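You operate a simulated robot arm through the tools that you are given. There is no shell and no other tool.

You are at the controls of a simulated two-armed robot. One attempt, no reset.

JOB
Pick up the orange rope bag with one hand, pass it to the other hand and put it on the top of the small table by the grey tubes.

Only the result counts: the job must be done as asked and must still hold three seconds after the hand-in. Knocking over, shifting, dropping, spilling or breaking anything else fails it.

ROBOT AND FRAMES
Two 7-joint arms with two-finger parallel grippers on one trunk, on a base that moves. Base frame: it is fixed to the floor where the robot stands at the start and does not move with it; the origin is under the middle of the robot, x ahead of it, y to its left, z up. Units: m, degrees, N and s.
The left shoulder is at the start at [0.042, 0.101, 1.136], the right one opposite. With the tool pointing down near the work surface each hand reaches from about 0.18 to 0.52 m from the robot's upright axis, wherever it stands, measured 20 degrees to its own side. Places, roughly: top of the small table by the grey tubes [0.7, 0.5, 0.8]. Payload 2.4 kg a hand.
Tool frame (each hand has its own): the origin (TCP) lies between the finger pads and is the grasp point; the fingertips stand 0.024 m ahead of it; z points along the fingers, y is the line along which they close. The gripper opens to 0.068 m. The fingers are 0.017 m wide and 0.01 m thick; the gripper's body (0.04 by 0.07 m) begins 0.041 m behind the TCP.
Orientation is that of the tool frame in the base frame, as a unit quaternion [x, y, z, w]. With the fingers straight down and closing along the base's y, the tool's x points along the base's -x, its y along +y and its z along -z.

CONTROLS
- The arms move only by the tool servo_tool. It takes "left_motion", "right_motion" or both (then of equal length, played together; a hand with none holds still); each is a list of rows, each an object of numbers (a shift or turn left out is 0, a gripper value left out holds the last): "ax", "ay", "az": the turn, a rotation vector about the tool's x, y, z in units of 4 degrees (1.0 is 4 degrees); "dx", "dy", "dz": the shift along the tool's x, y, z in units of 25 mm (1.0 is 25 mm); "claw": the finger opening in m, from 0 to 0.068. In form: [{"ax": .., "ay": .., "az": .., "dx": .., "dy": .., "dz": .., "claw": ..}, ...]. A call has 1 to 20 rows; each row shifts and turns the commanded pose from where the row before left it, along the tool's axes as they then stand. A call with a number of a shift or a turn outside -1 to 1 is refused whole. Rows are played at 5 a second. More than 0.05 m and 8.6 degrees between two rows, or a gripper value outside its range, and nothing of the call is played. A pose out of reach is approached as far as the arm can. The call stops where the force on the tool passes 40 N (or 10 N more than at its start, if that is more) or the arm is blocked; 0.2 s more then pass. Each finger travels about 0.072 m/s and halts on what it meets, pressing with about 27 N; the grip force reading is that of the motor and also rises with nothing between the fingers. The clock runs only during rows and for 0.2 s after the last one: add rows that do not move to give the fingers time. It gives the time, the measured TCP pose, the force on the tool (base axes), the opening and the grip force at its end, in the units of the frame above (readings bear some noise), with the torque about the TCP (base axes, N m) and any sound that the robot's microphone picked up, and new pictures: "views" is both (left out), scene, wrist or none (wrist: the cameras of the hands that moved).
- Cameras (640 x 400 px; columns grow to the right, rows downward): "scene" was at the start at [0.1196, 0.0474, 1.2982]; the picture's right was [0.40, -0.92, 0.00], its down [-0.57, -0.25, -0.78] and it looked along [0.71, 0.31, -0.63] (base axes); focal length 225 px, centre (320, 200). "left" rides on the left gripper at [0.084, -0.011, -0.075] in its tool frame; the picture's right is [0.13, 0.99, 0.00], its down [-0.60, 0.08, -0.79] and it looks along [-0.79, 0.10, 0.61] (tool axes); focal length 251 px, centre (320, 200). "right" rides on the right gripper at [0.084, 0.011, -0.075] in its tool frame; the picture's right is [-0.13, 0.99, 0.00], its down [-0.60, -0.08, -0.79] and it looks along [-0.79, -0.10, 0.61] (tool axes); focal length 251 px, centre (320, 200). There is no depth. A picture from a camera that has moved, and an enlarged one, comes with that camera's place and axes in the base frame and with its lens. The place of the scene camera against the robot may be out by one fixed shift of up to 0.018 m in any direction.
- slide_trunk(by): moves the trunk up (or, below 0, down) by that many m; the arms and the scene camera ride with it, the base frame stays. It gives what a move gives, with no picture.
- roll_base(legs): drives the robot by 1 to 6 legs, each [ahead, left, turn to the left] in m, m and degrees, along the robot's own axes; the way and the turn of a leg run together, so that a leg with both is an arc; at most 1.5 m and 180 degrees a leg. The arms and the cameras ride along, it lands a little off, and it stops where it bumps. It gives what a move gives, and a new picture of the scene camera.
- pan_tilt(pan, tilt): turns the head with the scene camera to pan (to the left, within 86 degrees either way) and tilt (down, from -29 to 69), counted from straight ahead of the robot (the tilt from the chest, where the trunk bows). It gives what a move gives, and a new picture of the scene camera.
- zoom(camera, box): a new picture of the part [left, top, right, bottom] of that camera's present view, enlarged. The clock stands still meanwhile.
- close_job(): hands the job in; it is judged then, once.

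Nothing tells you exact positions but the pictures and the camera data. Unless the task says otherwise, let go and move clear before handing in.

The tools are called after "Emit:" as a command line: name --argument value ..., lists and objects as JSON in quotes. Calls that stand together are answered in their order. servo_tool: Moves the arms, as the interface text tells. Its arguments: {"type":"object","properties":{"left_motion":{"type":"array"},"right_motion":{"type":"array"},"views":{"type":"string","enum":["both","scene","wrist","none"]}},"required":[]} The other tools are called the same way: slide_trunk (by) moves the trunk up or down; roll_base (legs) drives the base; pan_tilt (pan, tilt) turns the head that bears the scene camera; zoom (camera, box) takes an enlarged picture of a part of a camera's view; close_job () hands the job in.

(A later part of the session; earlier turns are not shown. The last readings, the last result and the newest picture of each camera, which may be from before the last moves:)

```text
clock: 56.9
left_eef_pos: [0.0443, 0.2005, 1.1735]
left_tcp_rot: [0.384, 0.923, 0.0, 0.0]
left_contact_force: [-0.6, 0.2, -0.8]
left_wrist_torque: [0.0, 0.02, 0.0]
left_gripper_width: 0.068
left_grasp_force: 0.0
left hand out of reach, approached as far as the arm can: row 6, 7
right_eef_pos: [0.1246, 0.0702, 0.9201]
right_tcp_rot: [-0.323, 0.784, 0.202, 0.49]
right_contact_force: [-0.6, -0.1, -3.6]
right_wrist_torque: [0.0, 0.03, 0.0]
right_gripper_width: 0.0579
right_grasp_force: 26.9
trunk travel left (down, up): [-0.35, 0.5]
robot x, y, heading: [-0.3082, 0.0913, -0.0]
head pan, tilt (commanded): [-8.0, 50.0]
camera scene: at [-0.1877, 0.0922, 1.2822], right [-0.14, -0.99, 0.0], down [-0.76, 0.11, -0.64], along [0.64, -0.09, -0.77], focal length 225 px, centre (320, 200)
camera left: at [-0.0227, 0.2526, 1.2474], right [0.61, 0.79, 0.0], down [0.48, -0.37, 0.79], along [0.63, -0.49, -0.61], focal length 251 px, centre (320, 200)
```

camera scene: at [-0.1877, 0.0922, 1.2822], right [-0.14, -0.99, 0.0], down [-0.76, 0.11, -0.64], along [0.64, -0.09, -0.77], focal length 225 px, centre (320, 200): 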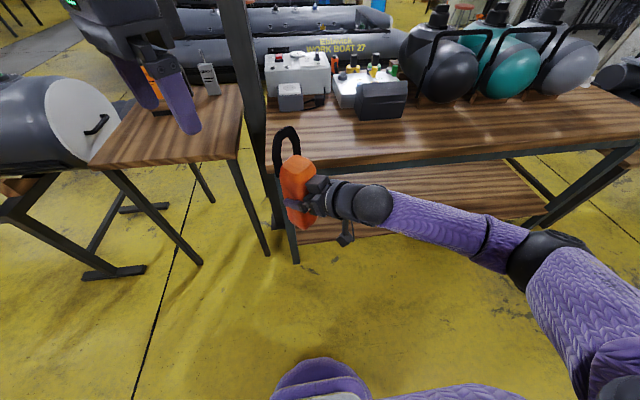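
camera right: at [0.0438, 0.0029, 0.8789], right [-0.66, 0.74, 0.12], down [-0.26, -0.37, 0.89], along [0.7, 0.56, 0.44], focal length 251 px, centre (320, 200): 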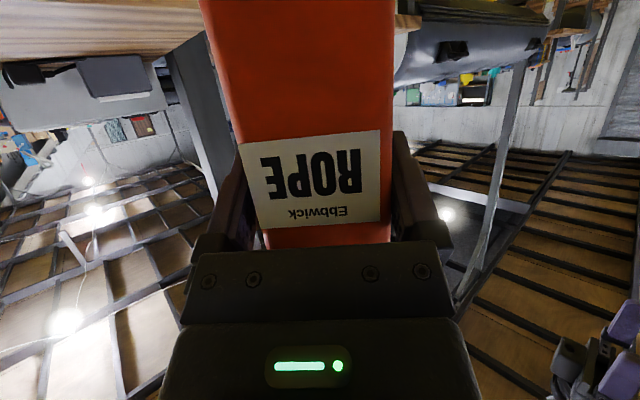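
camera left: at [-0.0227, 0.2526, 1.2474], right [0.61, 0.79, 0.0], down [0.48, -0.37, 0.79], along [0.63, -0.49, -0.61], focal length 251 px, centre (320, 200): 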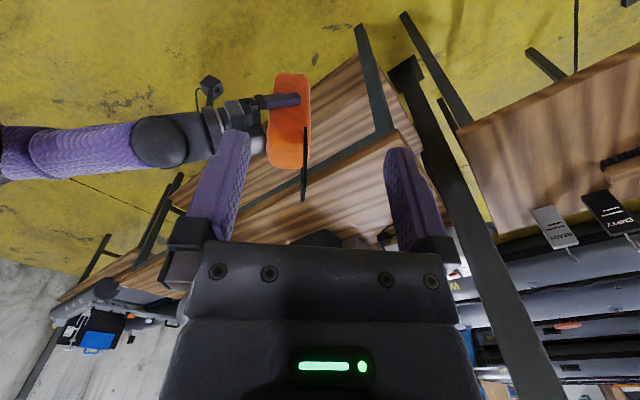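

The left camera sees the handle edge-on, which shows it's a thin strap, and the planes are well aligned. The left hand is near its height limit, so I'll lower the right hand and bag about 70 mm and zoom in.

Emit:
servo_tool --right_motion '[{"dx": 0.629, "dz": 0.307}, {"dx": 0.629, "dz": 0.307}, {"dx": 0.629, "dz": 0.307}, {"dx": 0.629, "dz": 0.307}, {}]' --views "wrist"

Emit:
zoom --camera "left" --box '[230, 50, 390, 230]'

Emit:
zoom --camera "scene" --box '[240, 110, 400, 270]'

```text
clock: 58.1
left_eef_pos: [0.0438, 0.2005, 1.1729]
left_tcp_rot: [0.383, 0.924, -0.001, 0.0]
left_contact_force: [-0.3, 0.3, -0.2]
left_wrist_torque: [-0.03, -0.05, -0.02]
left_gripper_width: 0.0679
left_grasp_force: 0.0
right_eef_pos: [0.1249, 0.0695, 0.8528]
right_tcp_rot: [-0.324, 0.784, 0.202, 0.49]
right_contact_force: [-1.4, 0.4, -3.6]
right_wrist_torque: [-0.03, 0.06, -0.01]
right_gripper_width: 0.058
right_grasp_force: 27.2
trunk travel left (down, up): [-0.35, 0.5]
robot x, y, heading: [-0.3063, 0.0874, 0.0]
head pan, tilt (commanded): [-8.0, 50.0]
camera right: at [0.0443, 0.0018, 0.8099], right [-0.66, 0.74, 0.12], down [-0.26, -0.37, 0.89], along [0.7, 0.56, 0.44], focal length 251 px, centre (320, 200)
```

right: 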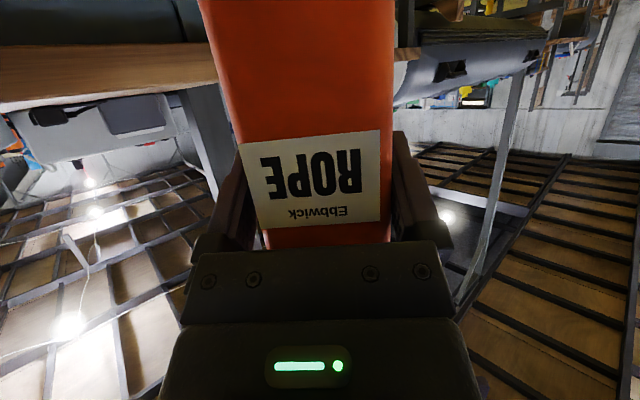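

```text
2.22 times, centred on (310, 140) of left
camera zoom: at [-0.0227, 0.2525, 1.2474], right [0.61, 0.79, 0.0], down [0.48, -0.37, 0.79], along [0.63, -0.48, -0.61], focal length 559 px, centre (342, 333)
```

zoom: 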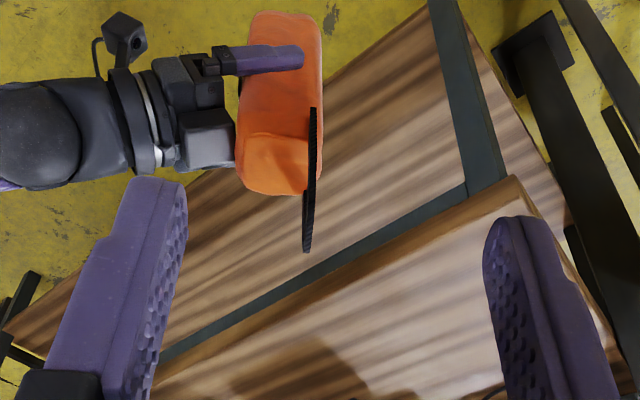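

```text
2.50 times, centred on (320, 190) of scene
camera zoom: at [-0.1877, 0.0922, 1.2822], right [-0.14, -0.99, 0.0], down [-0.76, 0.11, -0.64], along [0.64, -0.09, -0.77], focal length 562 px, centre (320, 225)
```

zoom: 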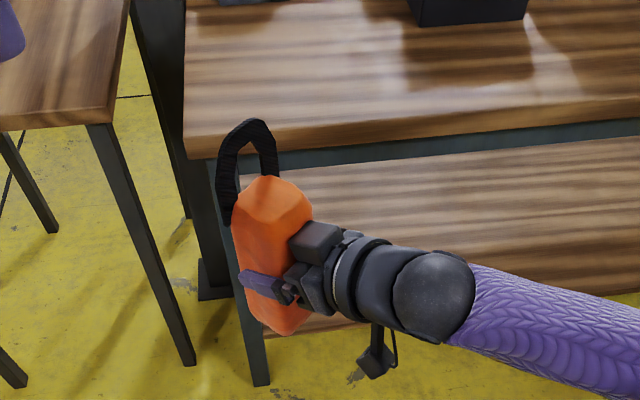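

The strap lies on the bag's back face. I place its top bar at about (0.149, 0.094), with its centre at z≈0.983. I'll bring the left hand to a pre-grasp directly above it.

Emit:
servo_tool --left_motion '[{"dx": -0.857, "dy": -0.008, "dz": 0.474}, {"dx": -0.857, "dy": -0.008, "dz": 0.474}, {"dx": -0.857, "dy": -0.008, "dz": 0.474}, {"dx": -0.857, "dy": -0.008, "dz": 0.474}, {"dx": -0.857, "dy": -0.008, "dz": 0.474}, {"dx": -0.857, "dy": -0.008, "dz": 0.474}, {"dx": -0.857, "dy": -0.008, "dz": 0.474}, {}]'

Emit:
zoom --camera "left" --box '[220, 40, 420, 240]'

Emit:
zoom --camera "scene" --box '[220, 70, 400, 270]'

```text
clock: 59.9
left_eef_pos: [0.0696, 0.2, 1.1254]
left_tcp_rot: [0.383, 0.924, -0.001, 0.0]
left_contact_force: [0.9, -0.8, -0.1]
left_wrist_torque: [0.01, -0.02, 0.0]
left_gripper_width: 0.068
left_grasp_force: 0.0
left hand out of reach, approached as far as the arm can: row 1, 2, 3, 4, 5, 6, 7
right_eef_pos: [0.1264, 0.0695, 0.8517]
right_tcp_rot: [-0.323, 0.784, 0.201, 0.49]
right_contact_force: [-0.1, -1.0, -3.4]
right_wrist_torque: [-0.04, 0.03, 0.03]
right_gripper_width: 0.058
right_grasp_force: 26.9
trunk travel left (down, up): [-0.35, 0.5]
robot x, y, heading: [-0.3069, 0.0895, -0.0]
head pan, tilt (commanded): [-8.0, 50.0]
camera scene: at [-0.1879, 0.0922, 1.2822], right [-0.14, -0.99, 0.0], down [-0.76, 0.11, -0.64], along [0.64, -0.09, -0.77], focal length 225 px, centre (320, 200)
camera left: at [0.002, 0.2514, 1.2006], right [0.61, 0.79, 0.0], down [0.48, -0.37, 0.79], along [0.63, -0.48, -0.61], focal length 251 px, centre (320, 200)
```

scene: 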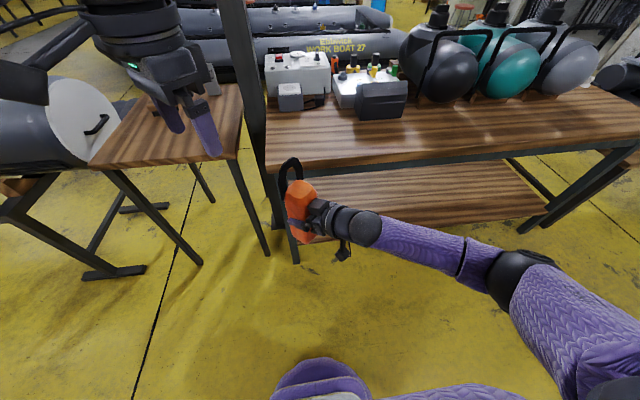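
left: 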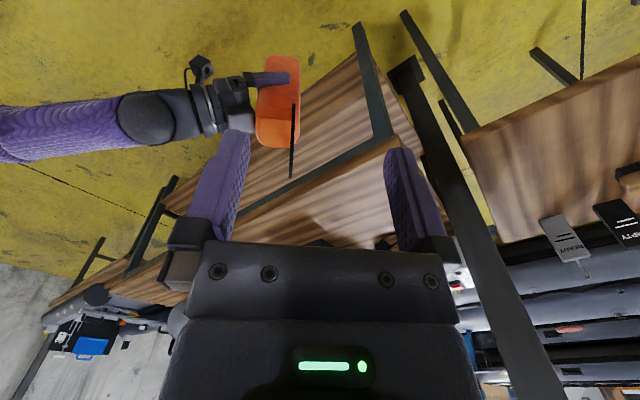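

```text
2.00 times, centred on (320, 140) of left
camera zoom: at [0.002, 0.2514, 1.2006], right [0.61, 0.79, 0.0], down [0.48, -0.37, 0.79], along [0.63, -0.48, -0.61], focal length 503 px, centre (320, 320)
```

zoom: 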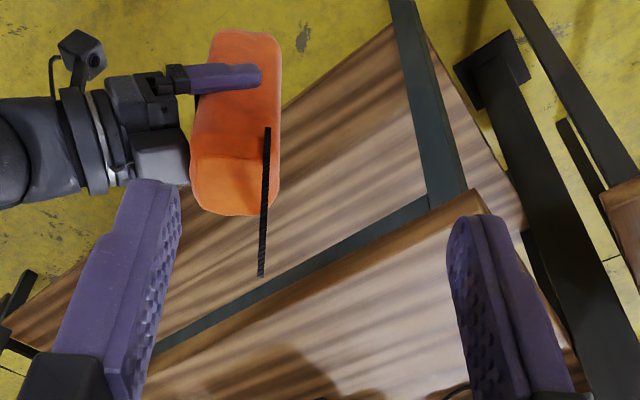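

```text
2.00 times, centred on (310, 170) of scene
camera zoom: at [-0.1879, 0.0922, 1.2822], right [-0.14, -0.99, 0.0], down [-0.76, 0.11, -0.64], along [0.64, -0.09, -0.77], focal length 449 px, centre (340, 260)
```

zoom: 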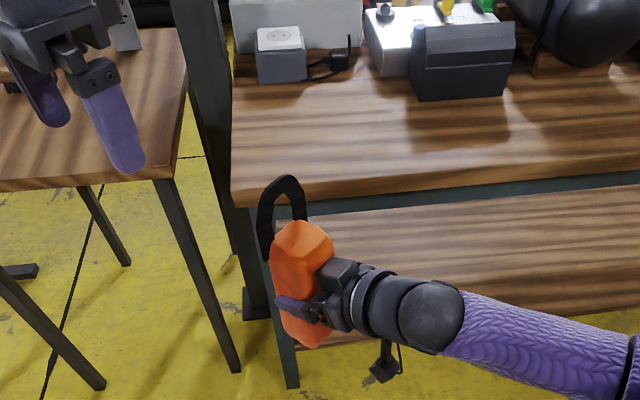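

The straight-down left pose runs out of reach at this height. Tilting the left hand outward about 32° keeps the same closing direction and suits the arm better. I'll tilt it and move to a pre-grasp along the tilted axis.

Emit:
servo_tool --left_motion '[{"ay": -1}, {"ay": -1}, {"ay": -1}, {"ay": -1}, {"ay": -1}, {"ay": -1}, {"ay": -1}, {"ay": -1}, {"dx": -0.294, "dy": -0.145, "dz": 0.73}, {"dx": -0.294, "dy": -0.145, "dz": 0.73}, {"dx": -0.294, "dy": -0.145, "dz": 0.73}, {"dx": -0.294, "dy": -0.145, "dz": 0.73}, {"dx": -0.294, "dy": -0.145, "dz": 0.73}, {}]'

Emit:
zoom --camera "left" --box '[220, 60, 420, 260]'

```text
clock: 62.9
left_eef_pos: [0.1137, 0.1315, 1.0686]
left_tcp_rot: [0.368, 0.888, -0.106, 0.254]
left_contact_force: [-0.4, 0.0, -0.4]
left_wrist_torque: [0.0, 0.0, 0.03]
left_gripper_width: 0.0679
left_grasp_force: 0.0
right_eef_pos: [0.1248, 0.0695, 0.8519]
right_tcp_rot: [-0.323, 0.784, 0.202, 0.49]
right_contact_force: [0.6, 0.6, -3.3]
right_wrist_torque: [-0.04, 0.03, 0.03]
right_gripper_width: 0.0581
right_grasp_force: 26.8
trunk travel left (down, up): [-0.35, 0.5]
robot x, y, heading: [-0.306, 0.0915, 0.1]
head pan, tilt (commanded): [-8.0, 50.0]
camera scene: at [-0.1877, 0.0921, 1.2822], right [-0.14, -0.99, 0.0], down [-0.76, 0.11, -0.64], along [0.64, -0.09, -0.77], focal length 225 px, centre (320, 200)
camera left: at [0.0272, 0.2021, 1.0875], right [0.62, 0.78, -0.07], down [0.12, -0.01, 0.99], along [0.77, -0.63, -0.1], focal length 251 px, centre (320, 200)
```

scene: 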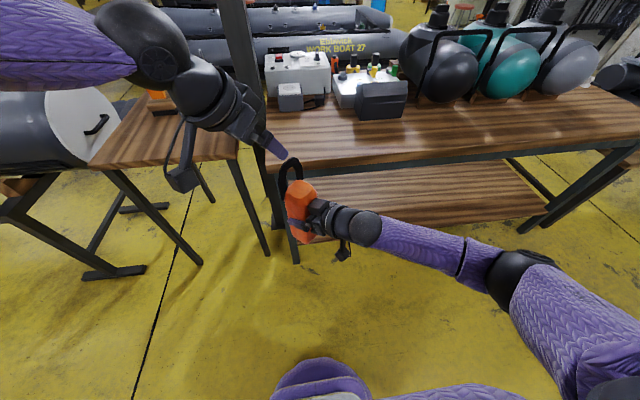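
left: 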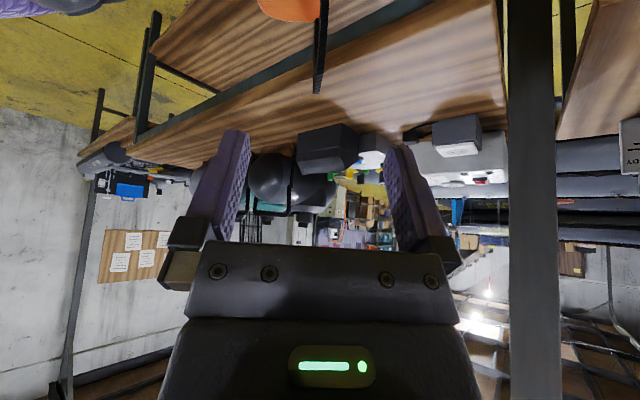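

```text
2.00 times, centred on (320, 160) of left
camera zoom: at [0.0272, 0.2021, 1.0875], right [0.62, 0.78, -0.07], down [0.12, -0.01, 0.99], along [0.77, -0.63, -0.1], focal length 503 px, centre (320, 280)
```

zoom: 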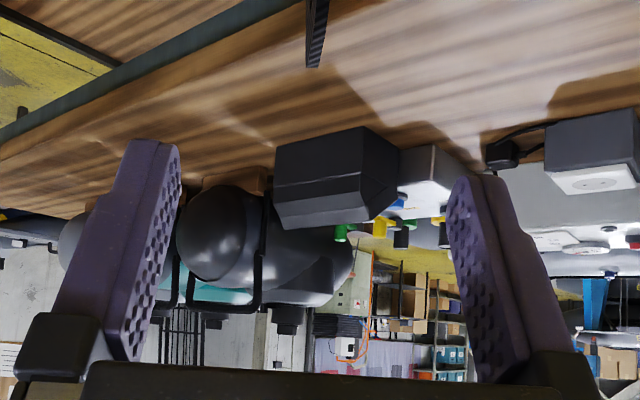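

The left hand is tilted 32° and centred on the strap plane to within about 1 mm. I'll advance along its axis by 70 mm and check.

Emit:
servo_tool --left_motion '[{"dz": 0.7}, {"dz": 0.7}, {"dz": 0.7}, {"dz": 0.7}, {}]'

Emit:
zoom --camera "left" --box '[220, 40, 420, 240]'

Emit:
zoom --camera "scene" --box '[220, 90, 380, 270]'

```text
clock: 64.1
left_eef_pos: [0.1299, 0.1216, 1.0137]
left_tcp_rot: [0.368, 0.888, -0.106, 0.255]
left_contact_force: [0.1, -0.2, -0.4]
left_wrist_torque: [-0.01, 0.02, 0.01]
left_gripper_width: 0.0681
left_grasp_force: 0.1
left hand out of reach, approached as far as the arm can: row 3, 4
right_eef_pos: [0.1276, 0.0702, 0.8514]
right_tcp_rot: [-0.324, 0.784, 0.202, 0.49]
right_contact_force: [-0.2, 0.3, -3.2]
right_wrist_torque: [-0.02, 0.05, -0.03]
right_gripper_width: 0.0579
right_grasp_force: 27.2
trunk travel left (down, up): [-0.35, 0.5]
robot x, y, heading: [-0.302, 0.0911, -0.4]
head pan, tilt (commanded): [-8.0, 50.0]
camera scene: at [-0.1877, 0.0922, 1.2822], right [-0.14, -0.99, 0.0], down [-0.76, 0.11, -0.64], along [0.64, -0.09, -0.77], focal length 225 px, centre (320, 200)
camera left: at [0.0442, 0.1921, 1.0324], right [0.62, 0.78, -0.07], down [0.12, -0.01, 0.99], along [0.77, -0.63, -0.1], focal length 251 px, centre (320, 200)
```

scene: 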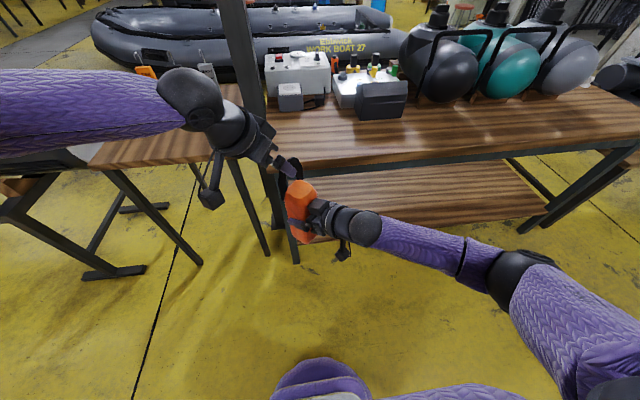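
left: 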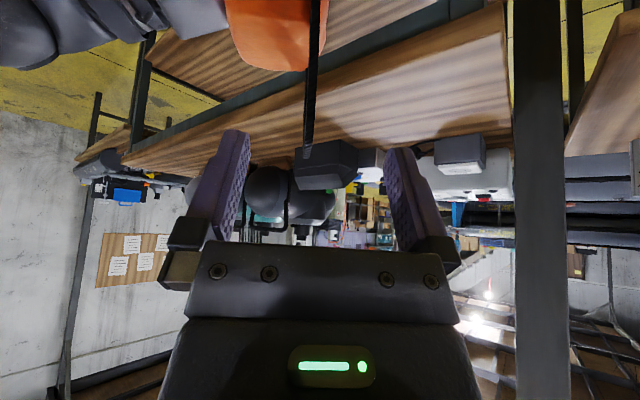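

```text
2.00 times, centred on (320, 140) of left
camera zoom: at [0.0442, 0.1921, 1.0324], right [0.62, 0.78, -0.07], down [0.12, -0.01, 0.99], along [0.77, -0.63, -0.1], focal length 503 px, centre (320, 320)
```

zoom: 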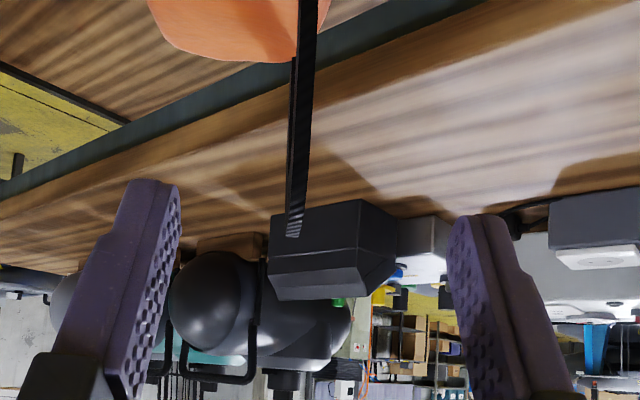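

```text
2.22 times, centred on (300, 180) of scene
camera zoom: at [-0.1877, 0.0922, 1.2822], right [-0.14, -0.99, 0.0], down [-0.76, 0.11, -0.64], along [0.64, -0.09, -0.77], focal length 499 px, centre (364, 244)
```

zoom: 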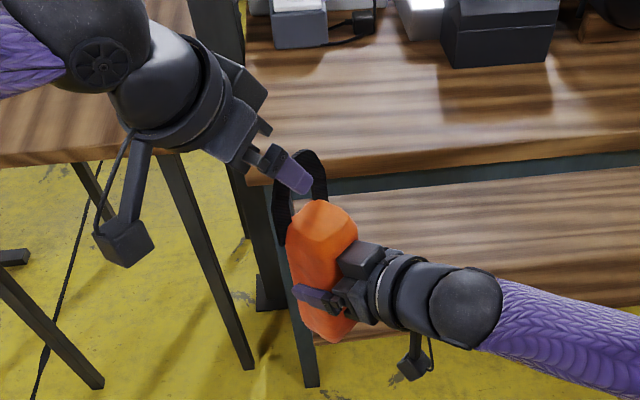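

The left arm stops slightly short, but it's lined up with the strap plane. The right arm has freedom, so I'll bring the bag up into the left gripper instead: first sideways onto its axis, then up along it.

Emit:
servo_tool --right_motion '[{"dx": 0.146, "dy": 0.416, "dz": 0.294}, {"dx": -0.318, "dy": 0.222, "dz": -0.155}, {"dx": -0.318, "dy": 0.222, "dz": -0.155}, {}]' --views "none"

Emit:
zoom --camera "left" --box '[220, 60, 420, 260]'

Emit:
zoom --camera "scene" --box '[220, 90, 380, 270]'

```text
clock: 65.1
left_eef_pos: [0.1298, 0.1216, 1.0143]
left_tcp_rot: [0.368, 0.888, -0.107, 0.255]
left_contact_force: [0.0, 0.0, 0.5]
left_wrist_torque: [0.01, 0.01, 0.02]
left_gripper_width: 0.0682
left_grasp_force: 0.1
right_eef_pos: [0.1121, 0.0877, 0.8609]
right_tcp_rot: [-0.324, 0.784, 0.202, 0.49]
right_contact_force: [0.2, 0.1, -2.9]
right_wrist_torque: [-0.02, 0.05, 0.03]
right_gripper_width: 0.0578
right_grasp_force: 27.1
trunk travel left (down, up): [-0.35, 0.5]
robot x, y, heading: [-0.3059, 0.0884, -0.1]
head pan, tilt (commanded): [-8.0, 50.0]
```

```text
2.00 times, centred on (320, 160) of left
camera zoom: at [0.0441, 0.1921, 1.0326], right [0.62, 0.78, -0.07], down [0.12, -0.01, 0.99], along [0.77, -0.63, -0.1], focal length 503 px, centre (320, 280)
```

zoom: 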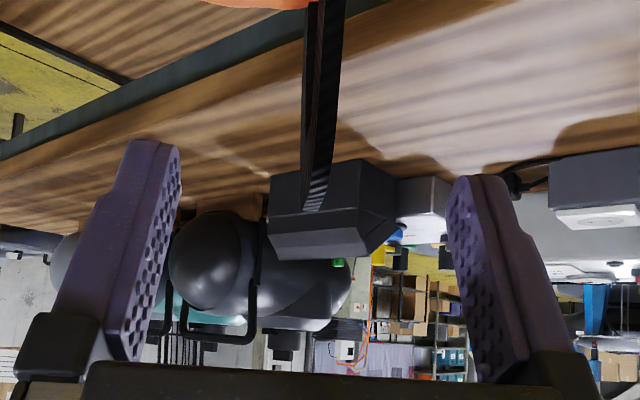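

```text
2.22 times, centred on (300, 180) of scene
camera zoom: at [-0.1878, 0.0923, 1.2822], right [-0.14, -0.99, 0.0], down [-0.76, 0.11, -0.64], along [0.64, -0.09, -0.77], focal length 499 px, centre (364, 244)
```

zoom: 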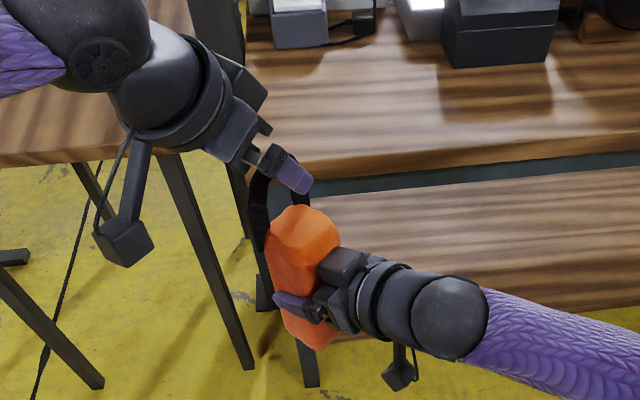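

The strap is entering centred between the left fingers. I'll raise it the remaining way.

Emit:
servo_tool --right_motion '[{"dx": -0.318, "dy": 0.222, "dz": -0.155}, {"dx": -0.318, "dy": 0.222, "dz": -0.155}, {}]' --views "none"

Emit:
zoom --camera "left" --box '[220, 60, 420, 260]'

Emit:
zoom --camera "scene" --box '[240, 110, 360, 230]'

Emit:
zoom --camera "right" --box '[120, 0, 520, 250]'

```text
clock: 65.9
left_eef_pos: [0.13, 0.1216, 1.0139]
left_tcp_rot: [0.368, 0.888, -0.107, 0.255]
left_contact_force: [-0.1, 0.3, 0.0]
left_wrist_torque: [0.01, 0.01, 0.02]
left_gripper_width: 0.068
left_grasp_force: 0.1
right_eef_pos: [0.1049, 0.0955, 0.8777]
right_tcp_rot: [-0.324, 0.784, 0.202, 0.49]
right_contact_force: [0.4, -0.6, -3.4]
right_wrist_torque: [-0.02, 0.0, 0.01]
right_gripper_width: 0.0579
right_grasp_force: 27.0
trunk travel left (down, up): [-0.35, 0.5]
robot x, y, heading: [-0.305, 0.0901, -0.1]
head pan, tilt (commanded): [-8.0, 50.0]
```

```text
2.00 times, centred on (320, 160) of left
camera zoom: at [0.0441, 0.1921, 1.0326], right [0.62, 0.78, -0.07], down [0.12, -0.01, 0.99], along [0.77, -0.63, -0.1], focal length 503 px, centre (320, 280)
```

zoom: 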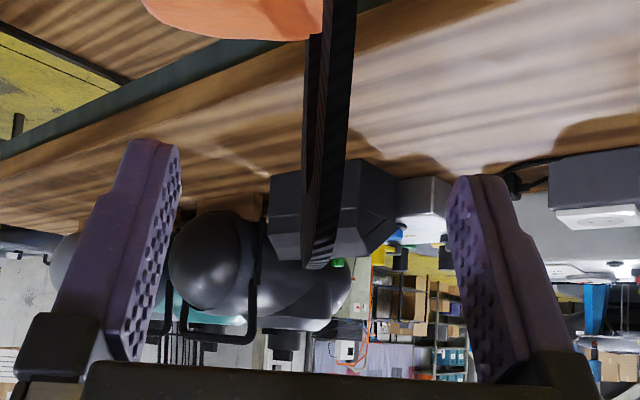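

```text
3.33 times, centred on (300, 170) of scene
camera zoom: at [-0.1878, 0.0922, 1.2822], right [-0.14, -0.99, 0.0], down [-0.76, 0.11, -0.64], along [0.64, -0.09, -0.77], focal length 749 px, centre (387, 300)
```

zoom: 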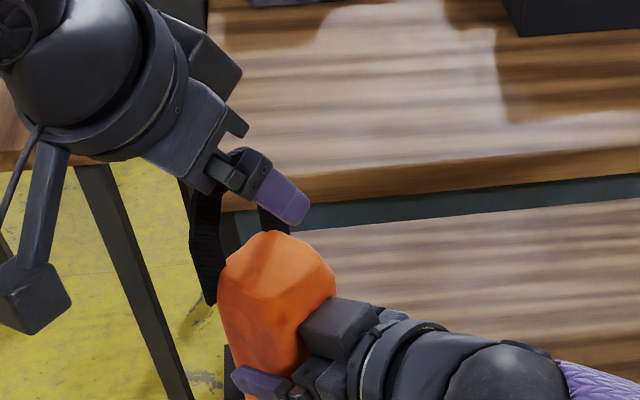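

```text
1.60 times, centred on (320, 125) of right
camera zoom: at [0.0235, 0.0294, 0.8367], right [-0.66, 0.74, 0.12], down [-0.26, -0.37, 0.89], along [0.7, 0.56, 0.44], focal length 402 px, centre (320, 320)
```

zoom: 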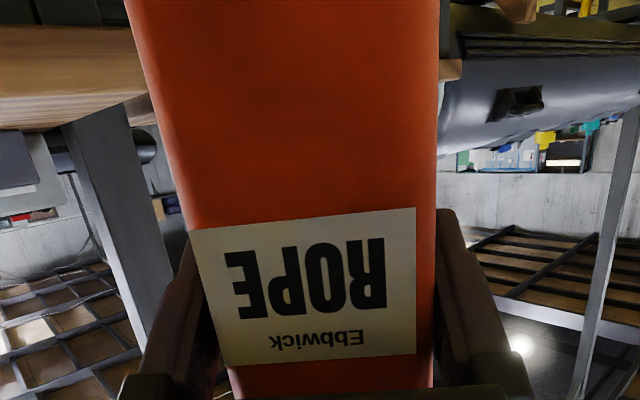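

The strap's top bar now sits between the left pads, about 6 mm ahead of the TCP and centred. Closing the left gripper.

Emit:
servo_tool --left_motion '[{"claw": 0.04}, {"claw": 0.02}, {"claw": 0.0}, {"claw": 0.0}, {"claw": 0.0}]' --views "wrist"

Emit:
zoom --camera "left" --box '[220, 60, 420, 260]'

Emit:
zoom --camera "scene" --box '[240, 110, 360, 230]'

```text
clock: 67.1
left_eef_pos: [0.1303, 0.1214, 1.0152]
left_tcp_rot: [0.368, 0.887, -0.107, 0.256]
left_contact_force: [-7.4, -6.6, 0.2]
left_wrist_torque: [-0.17, 0.11, -0.16]
left_gripper_width: 0.0077
left_grasp_force: 27.1
right_eef_pos: [0.104, 0.0965, 0.8784]
right_tcp_rot: [-0.324, 0.784, 0.202, 0.49]
right_contact_force: [6.8, 5.9, -2.6]
right_wrist_torque: [-0.58, 0.81, 0.13]
right_gripper_width: 0.058
right_grasp_force: 26.9
trunk travel left (down, up): [-0.35, 0.5]
robot x, y, heading: [-0.3047, 0.0897, 0.0]
head pan, tilt (commanded): [-8.0, 50.0]
camera left: at [0.044, 0.1919, 1.0325], right [0.63, 0.78, -0.07], down [0.12, -0.01, 0.99], along [0.77, -0.63, -0.1], focal length 251 px, centre (320, 200)
```

left: 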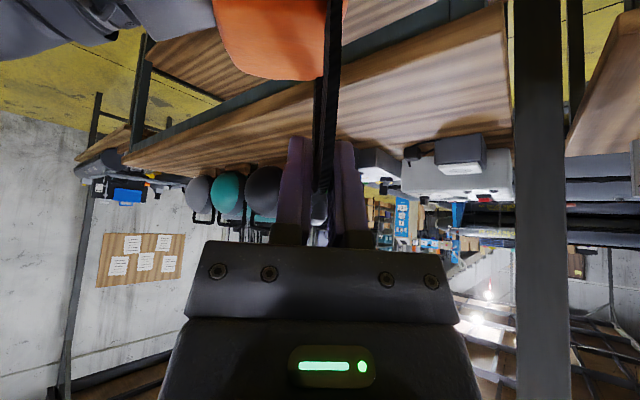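

```text
2.00 times, centred on (320, 160) of left
camera zoom: at [0.044, 0.1919, 1.0325], right [0.63, 0.78, -0.07], down [0.12, -0.01, 0.99], along [0.77, -0.63, -0.1], focal length 503 px, centre (320, 280)
```

zoom: 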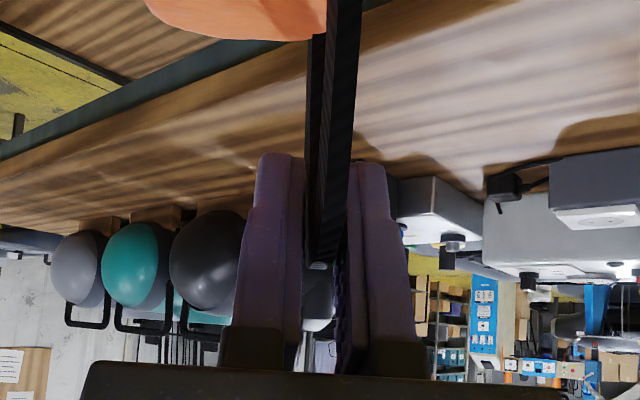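

```text
3.33 times, centred on (300, 170) of scene
camera zoom: at [-0.1877, 0.0922, 1.2822], right [-0.14, -0.99, 0.0], down [-0.76, 0.11, -0.64], along [0.64, -0.09, -0.77], focal length 749 px, centre (387, 300)
```

zoom: 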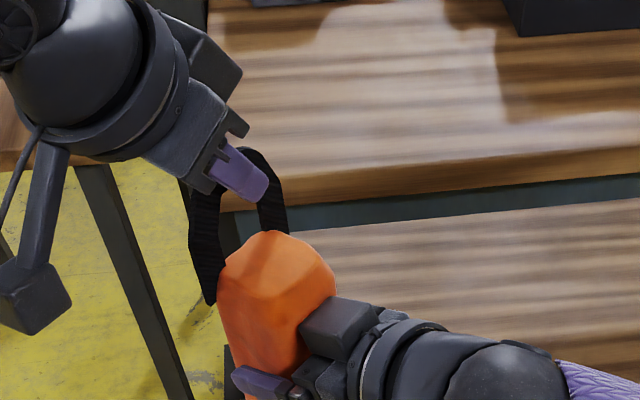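

The left hand now grips the strap with 27 N, and both hands hold the bag. I'll nudge out the small internal force, then open the right hand slowly.

Emit:
servo_tool --right_motion '[{"dx": -0.03, "dz": 0.06}, {"claw": 0.06}, {"claw": 0.064}, {"claw": 0.068}, {"claw": 0.068}, {}]' --views "both"

Emit:
zoom --camera "left" --box '[120, 0, 420, 260]'

Emit:
zoom --camera "scene" --box '[230, 110, 390, 270]'

```text
clock: 68.5
left_eef_pos: [0.1316, 0.1229, 1.0142]
left_tcp_rot: [0.368, 0.888, -0.107, 0.256]
left_contact_force: [0.4, -0.1, -0.6]
left_wrist_torque: [0.07, -0.07, 0.02]
left_gripper_width: 0.0076
left_grasp_force: 27.1
right_eef_pos: [0.1063, 0.0974, 0.8804]
right_tcp_rot: [-0.324, 0.784, 0.202, 0.49]
right_contact_force: [1.6, -0.1, 0.6]
right_wrist_torque: [0.0, 0.0, -0.01]
right_gripper_width: 0.0678
right_grasp_force: 0.1
trunk travel left (down, up): [-0.35, 0.5]
robot x, y, heading: [-0.3082, 0.0903, -0.1]
head pan, tilt (commanded): [-8.0, 50.0]
camera scene: at [-0.1877, 0.0922, 1.2822], right [-0.14, -0.99, 0.0], down [-0.76, 0.11, -0.64], along [0.64, -0.09, -0.77], focal length 225 px, centre (320, 200)
camera right: at [0.0251, 0.0301, 0.8372], right [-0.66, 0.74, 0.12], down [-0.26, -0.37, 0.89], along [0.7, 0.56, 0.44], focal length 251 px, centre (320, 200)
```

scene: 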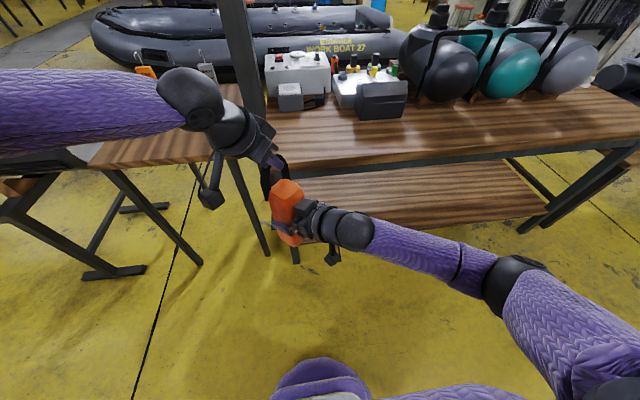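
right: 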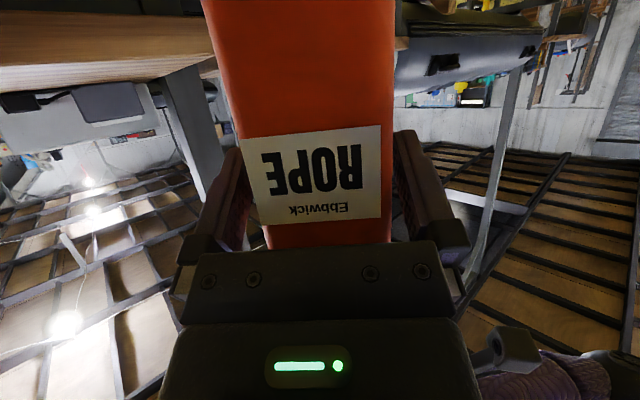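

```text
1.54 times, centred on (270, 130) of left
camera zoom: at [0.0441, 0.1921, 1.0326], right [0.62, 0.78, -0.07], down [0.12, -0.01, 0.99], along [0.77, -0.63, -0.1], focal length 387 px, centre (397, 308)
```

zoom: 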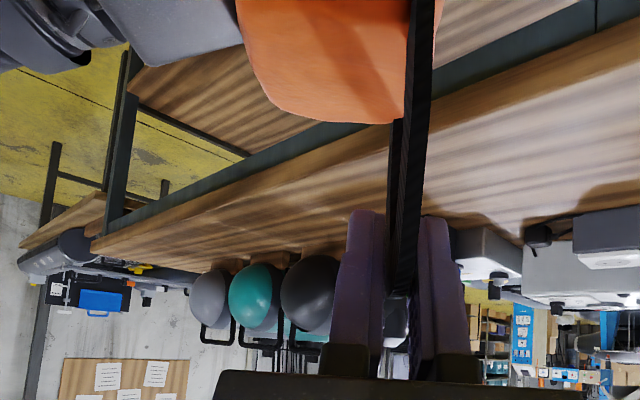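

```text
2.50 times, centred on (310, 190) of scene
camera zoom: at [-0.1877, 0.0922, 1.2822], right [-0.14, -0.99, 0.0], down [-0.76, 0.11, -0.64], along [0.64, -0.09, -0.77], focal length 562 px, centre (345, 225)
```

zoom: 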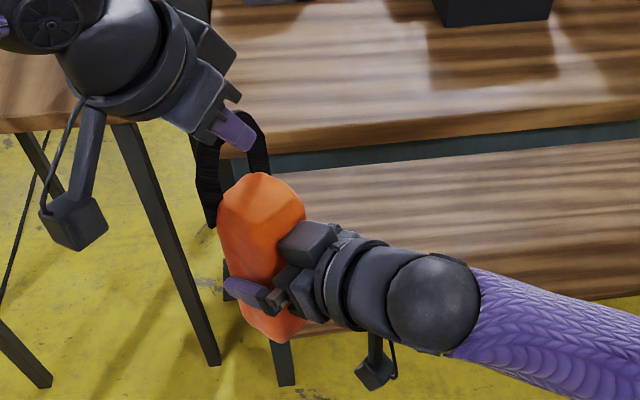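

The right hand is open and the left holds the bag. I'll retract the right hand straight back along its approach direction.

Emit:
servo_tool --right_motion '[{"dx": 0.175, "dz": -0.36}, {"dx": 0.175, "dz": -0.36}, {"dx": 0.263, "dz": -0.54}, {"dx": 0.351, "dz": -0.719}, {"dx": 0.351, "dz": -0.719}, {"dx": 0.351, "dz": -0.719}, {}]' --views "both"

Emit:
zoom --camera "left" --box '[120, 0, 420, 260]'

Emit:
zoom --camera "scene" --box '[230, 110, 390, 270]'

```text
clock: 70.1
left_eef_pos: [0.13, 0.1208, 1.0141]
left_tcp_rot: [0.368, 0.888, -0.105, 0.257]
left_contact_force: [0.2, 0.1, -0.7]
left_wrist_torque: [0.05, -0.02, 0.01]
left_gripper_width: 0.0079
left_grasp_force: 27.0
right_eef_pos: [0.0402, 0.0315, 0.8803]
right_tcp_rot: [-0.325, 0.784, 0.202, 0.489]
right_contact_force: [0.3, 0.6, 0.4]
right_wrist_torque: [-0.02, 0.04, 0.02]
right_gripper_width: 0.0678
right_grasp_force: 0.1
trunk travel left (down, up): [-0.35, 0.5]
robot x, y, heading: [-0.3066, 0.091, -0.0]
head pan, tilt (commanded): [-8.0, 50.0]
camera scene: at [-0.1878, 0.0922, 1.2822], right [-0.14, -0.99, 0.0], down [-0.76, 0.11, -0.64], along [0.64, -0.09, -0.77], focal length 225 px, centre (320, 200)
camera right: at [-0.0419, -0.0367, 0.8386], right [-0.66, 0.74, 0.12], down [-0.26, -0.37, 0.89], along [0.7, 0.56, 0.44], focal length 251 px, centre (320, 200)
```

scene: 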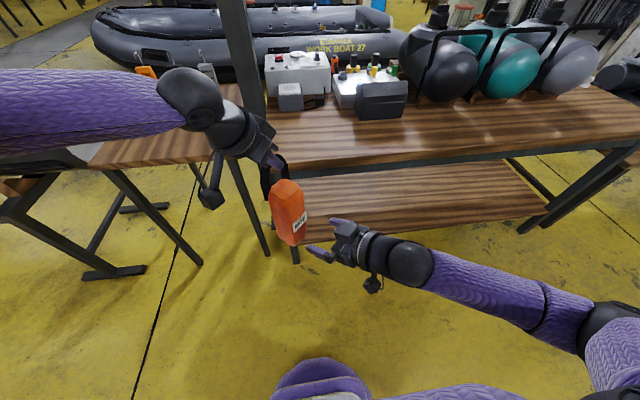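
right: 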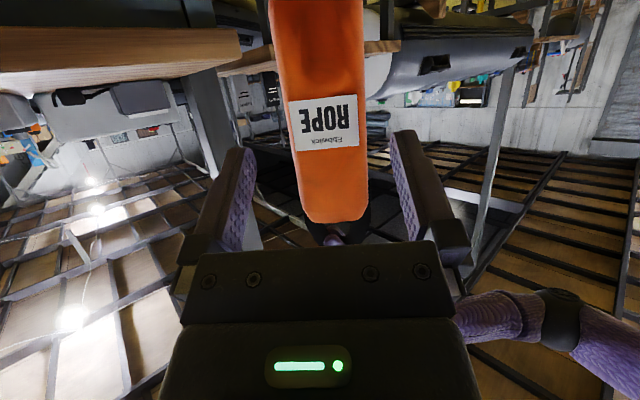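

```text
1.54 times, centred on (270, 130) of left
camera zoom: at [0.044, 0.192, 1.0326], right [0.62, 0.78, -0.07], down [0.12, -0.01, 0.99], along [0.77, -0.63, -0.1], focal length 387 px, centre (397, 308)
```

zoom: 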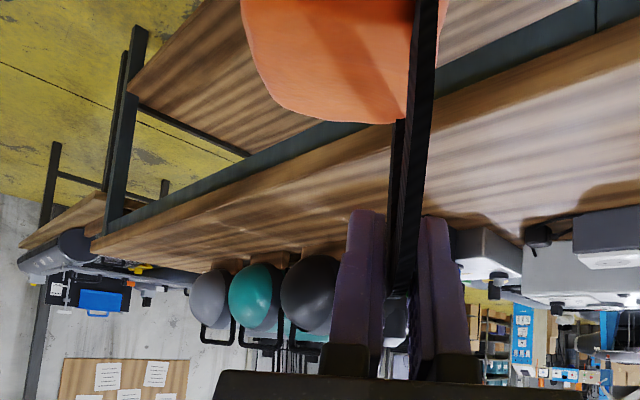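

```text
2.50 times, centred on (310, 190) of scene
camera zoom: at [-0.1878, 0.0922, 1.2822], right [-0.14, -0.99, 0.0], down [-0.76, 0.11, -0.64], along [0.64, -0.09, -0.77], focal length 562 px, centre (345, 225)
```

zoom: 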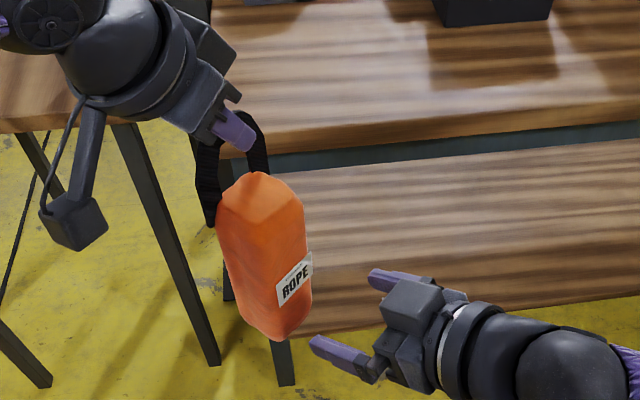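

The handover worked: the left hand alone holds the bag by its strap, hanging upright. Before driving I'll tuck the right hand away, first sideways and then unwinding its yaw.

Emit:
servo_tool --right_motion '[{"dx": 0.032, "dy": -0.566, "dz": -0.613}, {"dx": 0.032, "dy": -0.566, "dz": -0.613}, {"dx": 0.032, "dy": -0.566, "dz": -0.613}, {"dx": 0.032, "dy": -0.566, "dz": -0.613}, {"dx": 0.032, "dy": -0.566, "dz": -0.613}, {"ax": 0.921, "az": 0.449, "dx": -0.236, "dy": -0.662, "dz": 0.118}, {"ax": 0.921, "az": 0.449, "dx": -0.256, "dy": -0.645, "dz": 0.16}, {"ax": 0.921, "az": 0.449, "dx": -0.276, "dy": -0.625, "dz": 0.201}, {"ax": 0.921, "az": 0.449, "dx": -0.296, "dy": -0.602, "dz": 0.24}, {"ax": 0.921, "az": 0.449, "dx": -0.314, "dy": -0.575, "dz": 0.278}, {"ax": 0.921, "az": 0.449, "dx": -0.332, "dy": -0.547, "dz": 0.315}, {"ax": 0.921, "az": 0.449, "dx": -0.348, "dy": -0.514, "dz": 0.348}, {"ax": 0.921, "az": 0.449, "dx": -0.363, "dy": -0.478, "dz": 0.38}, {"ax": 0.921, "az": 0.449, "dx": -0.378, "dy": -0.441, "dz": 0.41}, {"ax": 0.921, "az": 0.449, "dx": -0.392, "dy": -0.404, "dz": 0.438}, {}]'

```text
clock: 73.5
left_eef_pos: [0.1297, 0.1201, 1.0135]
left_tcp_rot: [0.368, 0.888, -0.106, 0.254]
left_contact_force: [0.0, 0.9, 0.2]
left_wrist_torque: [0.05, -0.03, 0.01]
left_gripper_width: 0.0076
left_grasp_force: 26.7
right_eef_pos: [0.1949, -0.1466, 0.951]
right_tcp_rot: [-0.029, 0.848, 0.017, 0.529]
right_contact_force: [0.6, -0.3, -0.1]
right_wrist_torque: [-0.01, -0.01, -0.01]
right_gripper_width: 0.068
right_grasp_force: 0.2
trunk travel left (down, up): [-0.35, 0.5]
robot x, y, heading: [-0.3025, 0.0911, 0.3]
head pan, tilt (commanded): [-8.0, 50.0]
camera scene: at [-0.1877, 0.0922, 1.2821], right [-0.14, -0.99, 0.0], down [-0.76, 0.11, -0.64], along [0.64, -0.09, -0.77], focal length 225 px, centre (320, 200)
camera right: at [0.0901, -0.1448, 0.908], right [-0.01, 0.99, 0.12], down [-0.44, -0.11, 0.89], along [0.9, -0.04, 0.44], focal length 251 px, centre (320, 200)
```

scene: 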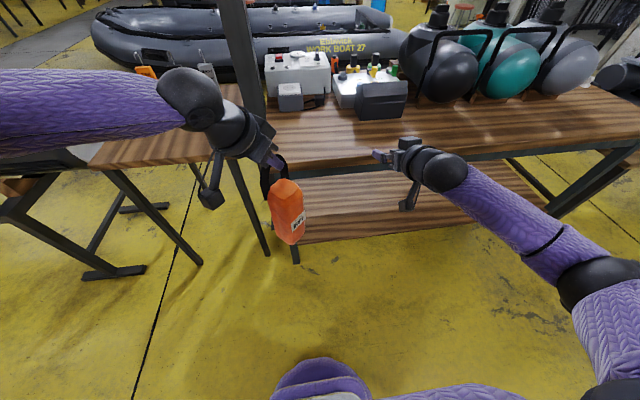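
right: 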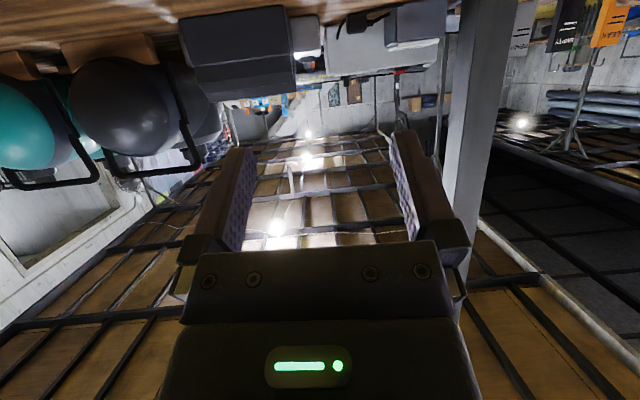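

Emit:
servo_tool --right_motion '[{"ay": 1, "dx": -0.184, "dz": -0.535}, {"ay": 1, "dx": -0.146, "dz": -0.546}, {"ay": 1, "dx": -0.108, "dz": -0.555}, {"ay": 1, "dx": -0.069, "dz": -0.562}, {"ay": 1, "dx": -0.03, "dz": -0.565}, {"ay": 1, "dx": 0.01, "dz": -0.566}, {"ay": 1, "dx": 0.049, "dz": -0.564}, {"ay": 1, "dx": 0.088, "dz": -0.559}, {"ay": 1, "dx": 0.127, "dz": -0.551}, {"ay": 1, "dx": 0.166, "dz": -0.541}, {"ay": 1, "dx": 0.203, "dz": -0.528}, {"ay": 1, "dx": 0.239, "dz": -0.513}, {"ay": 1, "dx": 0.274, "dz": -0.495}, {"ay": 1, "dx": 0.308, "dz": -0.474}, {"ay": 1, "dx": 0.34, "dz": -0.452}, {"ay": 1, "dx": 0.371, "dz": -0.427}]' --views "scene"

Emit:
slide_trunk --by 0.1

```text
clock: 76.9
left_eef_pos: [0.1294, 0.1209, 1.0139]
left_tcp_rot: [0.368, 0.888, -0.105, 0.255]
left_contact_force: [0.9, 0.2, -0.3]
left_wrist_torque: [0.01, -0.03, 0.02]
left_gripper_width: 0.008
left_grasp_force: 26.8
right_eef_pos: [0.0331, -0.1607, 1.11]
right_tcp_rot: [-0.034, 0.999, -0.001, -0.001]
right_contact_force: [-1.4, -0.4, -0.1]
right_wrist_torque: [0.0, -0.02, -0.01]
right_gripper_width: 0.0679
right_grasp_force: 0.2
trunk travel left (down, up): [-0.35, 0.5]
robot x, y, heading: [-0.306, 0.089, 0.1]
head pan, tilt (commanded): [-8.0, 50.0]
camera scene: at [-0.1878, 0.0922, 1.2822], right [-0.14, -0.99, 0.0], down [-0.76, 0.11, -0.64], along [0.64, -0.09, -0.77], focal length 225 px, centre (320, 200)
```

scene: 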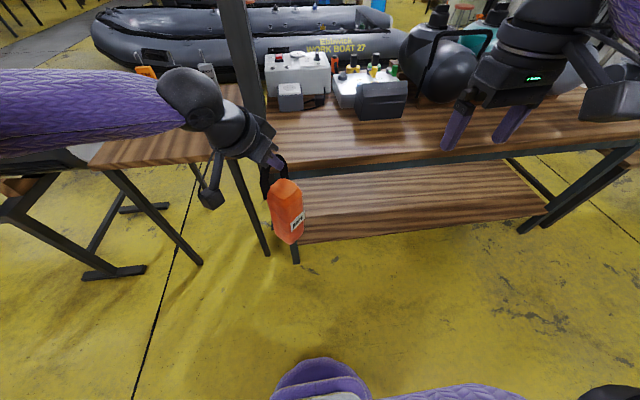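

```text
clock: 78.2
left_eef_pos: [0.1257, 0.1223, 1.1299]
left_tcp_rot: [0.37, 0.883, -0.1, 0.271]
left_contact_force: [0.9, 0.2, -2.6]
left_wrist_torque: [0.05, 0.01, 0.02]
left_gripper_width: 0.0074
left_grasp_force: 27.1
right_eef_pos: [0.0342, -0.16, 1.2086]
right_tcp_rot: [-0.033, 0.999, 0.0, 0.0]
right_contact_force: [-0.8, -0.4, 0.4]
right_wrist_torque: [0.01, 0.02, 0.02]
right_gripper_width: 0.0681
right_grasp_force: 0.1
trunk travel left (down, up): [-0.45, 0.399]
robot x, y, heading: [-0.3046, 0.0899, -0.1]
head pan, tilt (commanded): [-8.0, 50.0]
```

Emit:
servo_tool --left_motion '[{"dx": 0.4}, {"dx": 0.4}, {}]'

```text
clock: 79.0
left_eef_pos: [0.1103, 0.134, 1.1179]
left_tcp_rot: [0.37, 0.883, -0.099, 0.271]
left_contact_force: [-0.5, -0.2, -3.6]
left_wrist_torque: [0.07, -0.03, 0.02]
left_gripper_width: 0.0078
left_grasp_force: 26.6
right_eef_pos: [0.0346, -0.1602, 1.2098]
right_tcp_rot: [-0.034, 0.999, 0.0, 0.0]
right_contact_force: [-0.7, 0.5, 0.1]
right_wrist_torque: [-0.02, 0.0, 0.01]
right_gripper_width: 0.0679
right_grasp_force: 0.0
trunk travel left (down, up): [-0.45, 0.399]
robot x, y, heading: [-0.3073, 0.0896, -0.1]
head pan, tilt (commanded): [-8.0, 50.0]
camera scene: at [-0.2018, 0.0922, 1.3829], right [-0.14, -0.99, 0.0], down [-0.76, 0.11, -0.64], along [0.64, -0.09, -0.77], focal length 225 px, centre (320, 200)
camera left: at [0.0251, 0.2035, 1.1332], right [0.63, 0.78, -0.05], down [0.08, -0.01, 1.0], along [0.77, -0.63, -0.07], focal length 251 px, centre (320, 200)
```

scene: 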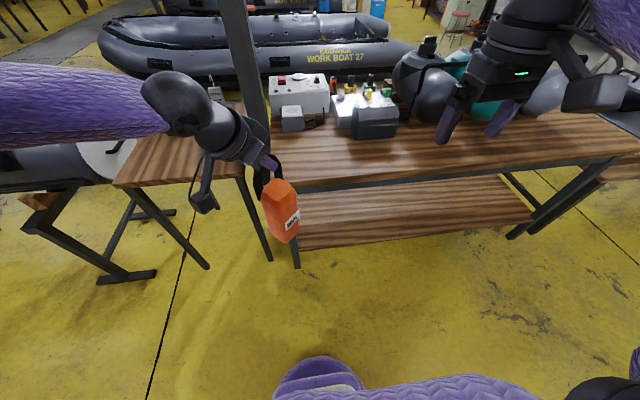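
left: 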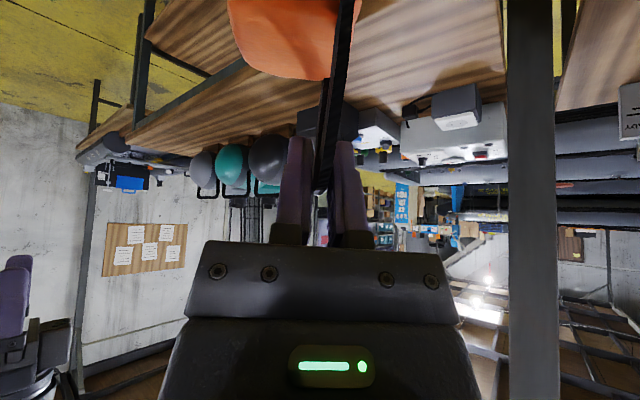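

The trunk is raised and the left hand holds the bag with its bottom near z≈0.88. I'll shift the left hand a bit outward for margin, then drive left, parallel to the benches.

Emit:
servo_tool --left_motion '[{"dx": 0.417, "dy": 0.556, "dz": -0.277}, {"dx": 0.417, "dy": 0.556, "dz": -0.277}, {"dx": 0.417, "dy": 0.556, "dz": -0.277}, {}]' --views "none"

Emit:
roll_base --legs '[[0, 0.32, 0]]'

Emit:
pan_tilt --pan 12 --tilt 45

```text
clock: 80.0
left_eef_pos: [0.1151, 0.1919, 1.1183]
left_tcp_rot: [0.37, 0.883, -0.099, 0.272]
left_contact_force: [-0.3, 0.6, -3.7]
left_wrist_torque: [0.02, -0.04, 0.02]
left_gripper_width: 0.0077
left_grasp_force: 26.8
right_eef_pos: [0.0333, -0.1597, 1.2087]
right_tcp_rot: [-0.035, 0.999, 0.0, 0.0]
right_contact_force: [-0.1, -0.1, 0.8]
right_wrist_torque: [0.01, 0.0, 0.02]
right_gripper_width: 0.0682
right_grasp_force: 0.2
trunk travel left (down, up): [-0.45, 0.399]
robot x, y, heading: [-0.3107, 0.0923, -0.1]
head pan, tilt (commanded): [-8.0, 50.0]
```

```text
clock: 82.1
left_eef_pos: [0.1169, 0.5073, 1.1183]
left_tcp_rot: [0.372, 0.882, -0.101, 0.272]
left_contact_force: [0.3, 0.5, -2.9]
left_wrist_torque: [0.03, -0.02, 0.03]
left_gripper_width: 0.0077
left_grasp_force: 26.8
right_eef_pos: [0.0335, 0.1566, 1.2105]
right_tcp_rot: [-0.031, 1.0, 0.0, 0.001]
right_contact_force: [-0.6, 0.4, 0.2]
right_wrist_torque: [-0.02, -0.01, 0.01]
right_gripper_width: 0.0681
right_grasp_force: 0.1
trunk travel left (down, up): [-0.45, 0.399]
robot x, y, heading: [-0.3055, 0.4066, -0.0]
head pan, tilt (commanded): [-8.0, 50.0]
camera scene: at [-0.2007, 0.4102, 1.3829], right [-0.15, -0.99, 0.0], down [-0.76, 0.11, -0.64], along [0.64, -0.09, -0.77], focal length 225 px, centre (320, 200)
```

scene: 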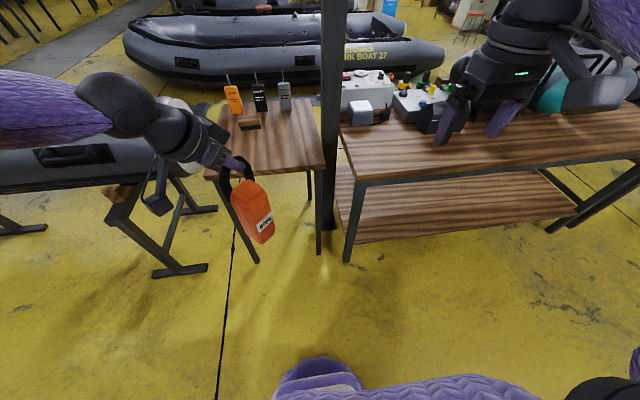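

```text
clock: 83.0
left_eef_pos: [0.1165, 0.5064, 1.1187]
left_tcp_rot: [0.372, 0.882, -0.099, 0.272]
left_contact_force: [1.2, 0.0, -2.3]
left_wrist_torque: [0.05, 0.0, -0.01]
left_gripper_width: 0.0074
left_grasp_force: 27.0
right_eef_pos: [0.0334, 0.1555, 1.2099]
right_tcp_rot: [-0.031, 1.0, 0.0, -0.001]
right_contact_force: [0.7, -0.3, 0.5]
right_wrist_torque: [0.01, -0.03, 0.03]
right_gripper_width: 0.0679
right_grasp_force: 0.0
trunk travel left (down, up): [-0.45, 0.399]
robot x, y, heading: [-0.3051, 0.4082, -0.4]
head pan, tilt (commanded): [12.0, 45.0]
camera scene: at [-0.1972, 0.437, 1.3898], right [0.2, -0.98, 0.0], down [-0.69, -0.14, -0.71], along [0.69, 0.14, -0.71], focal length 225 px, centre (320, 200)
```

scene: 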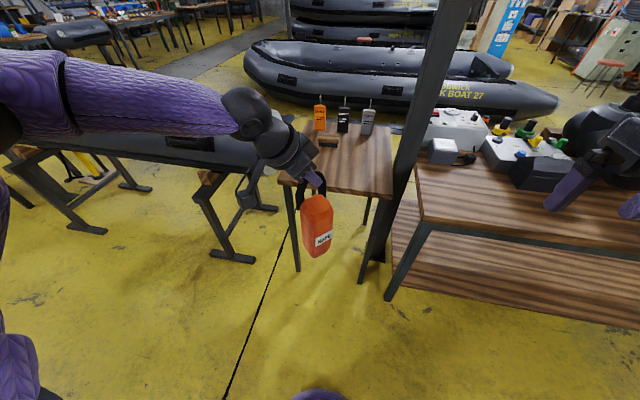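

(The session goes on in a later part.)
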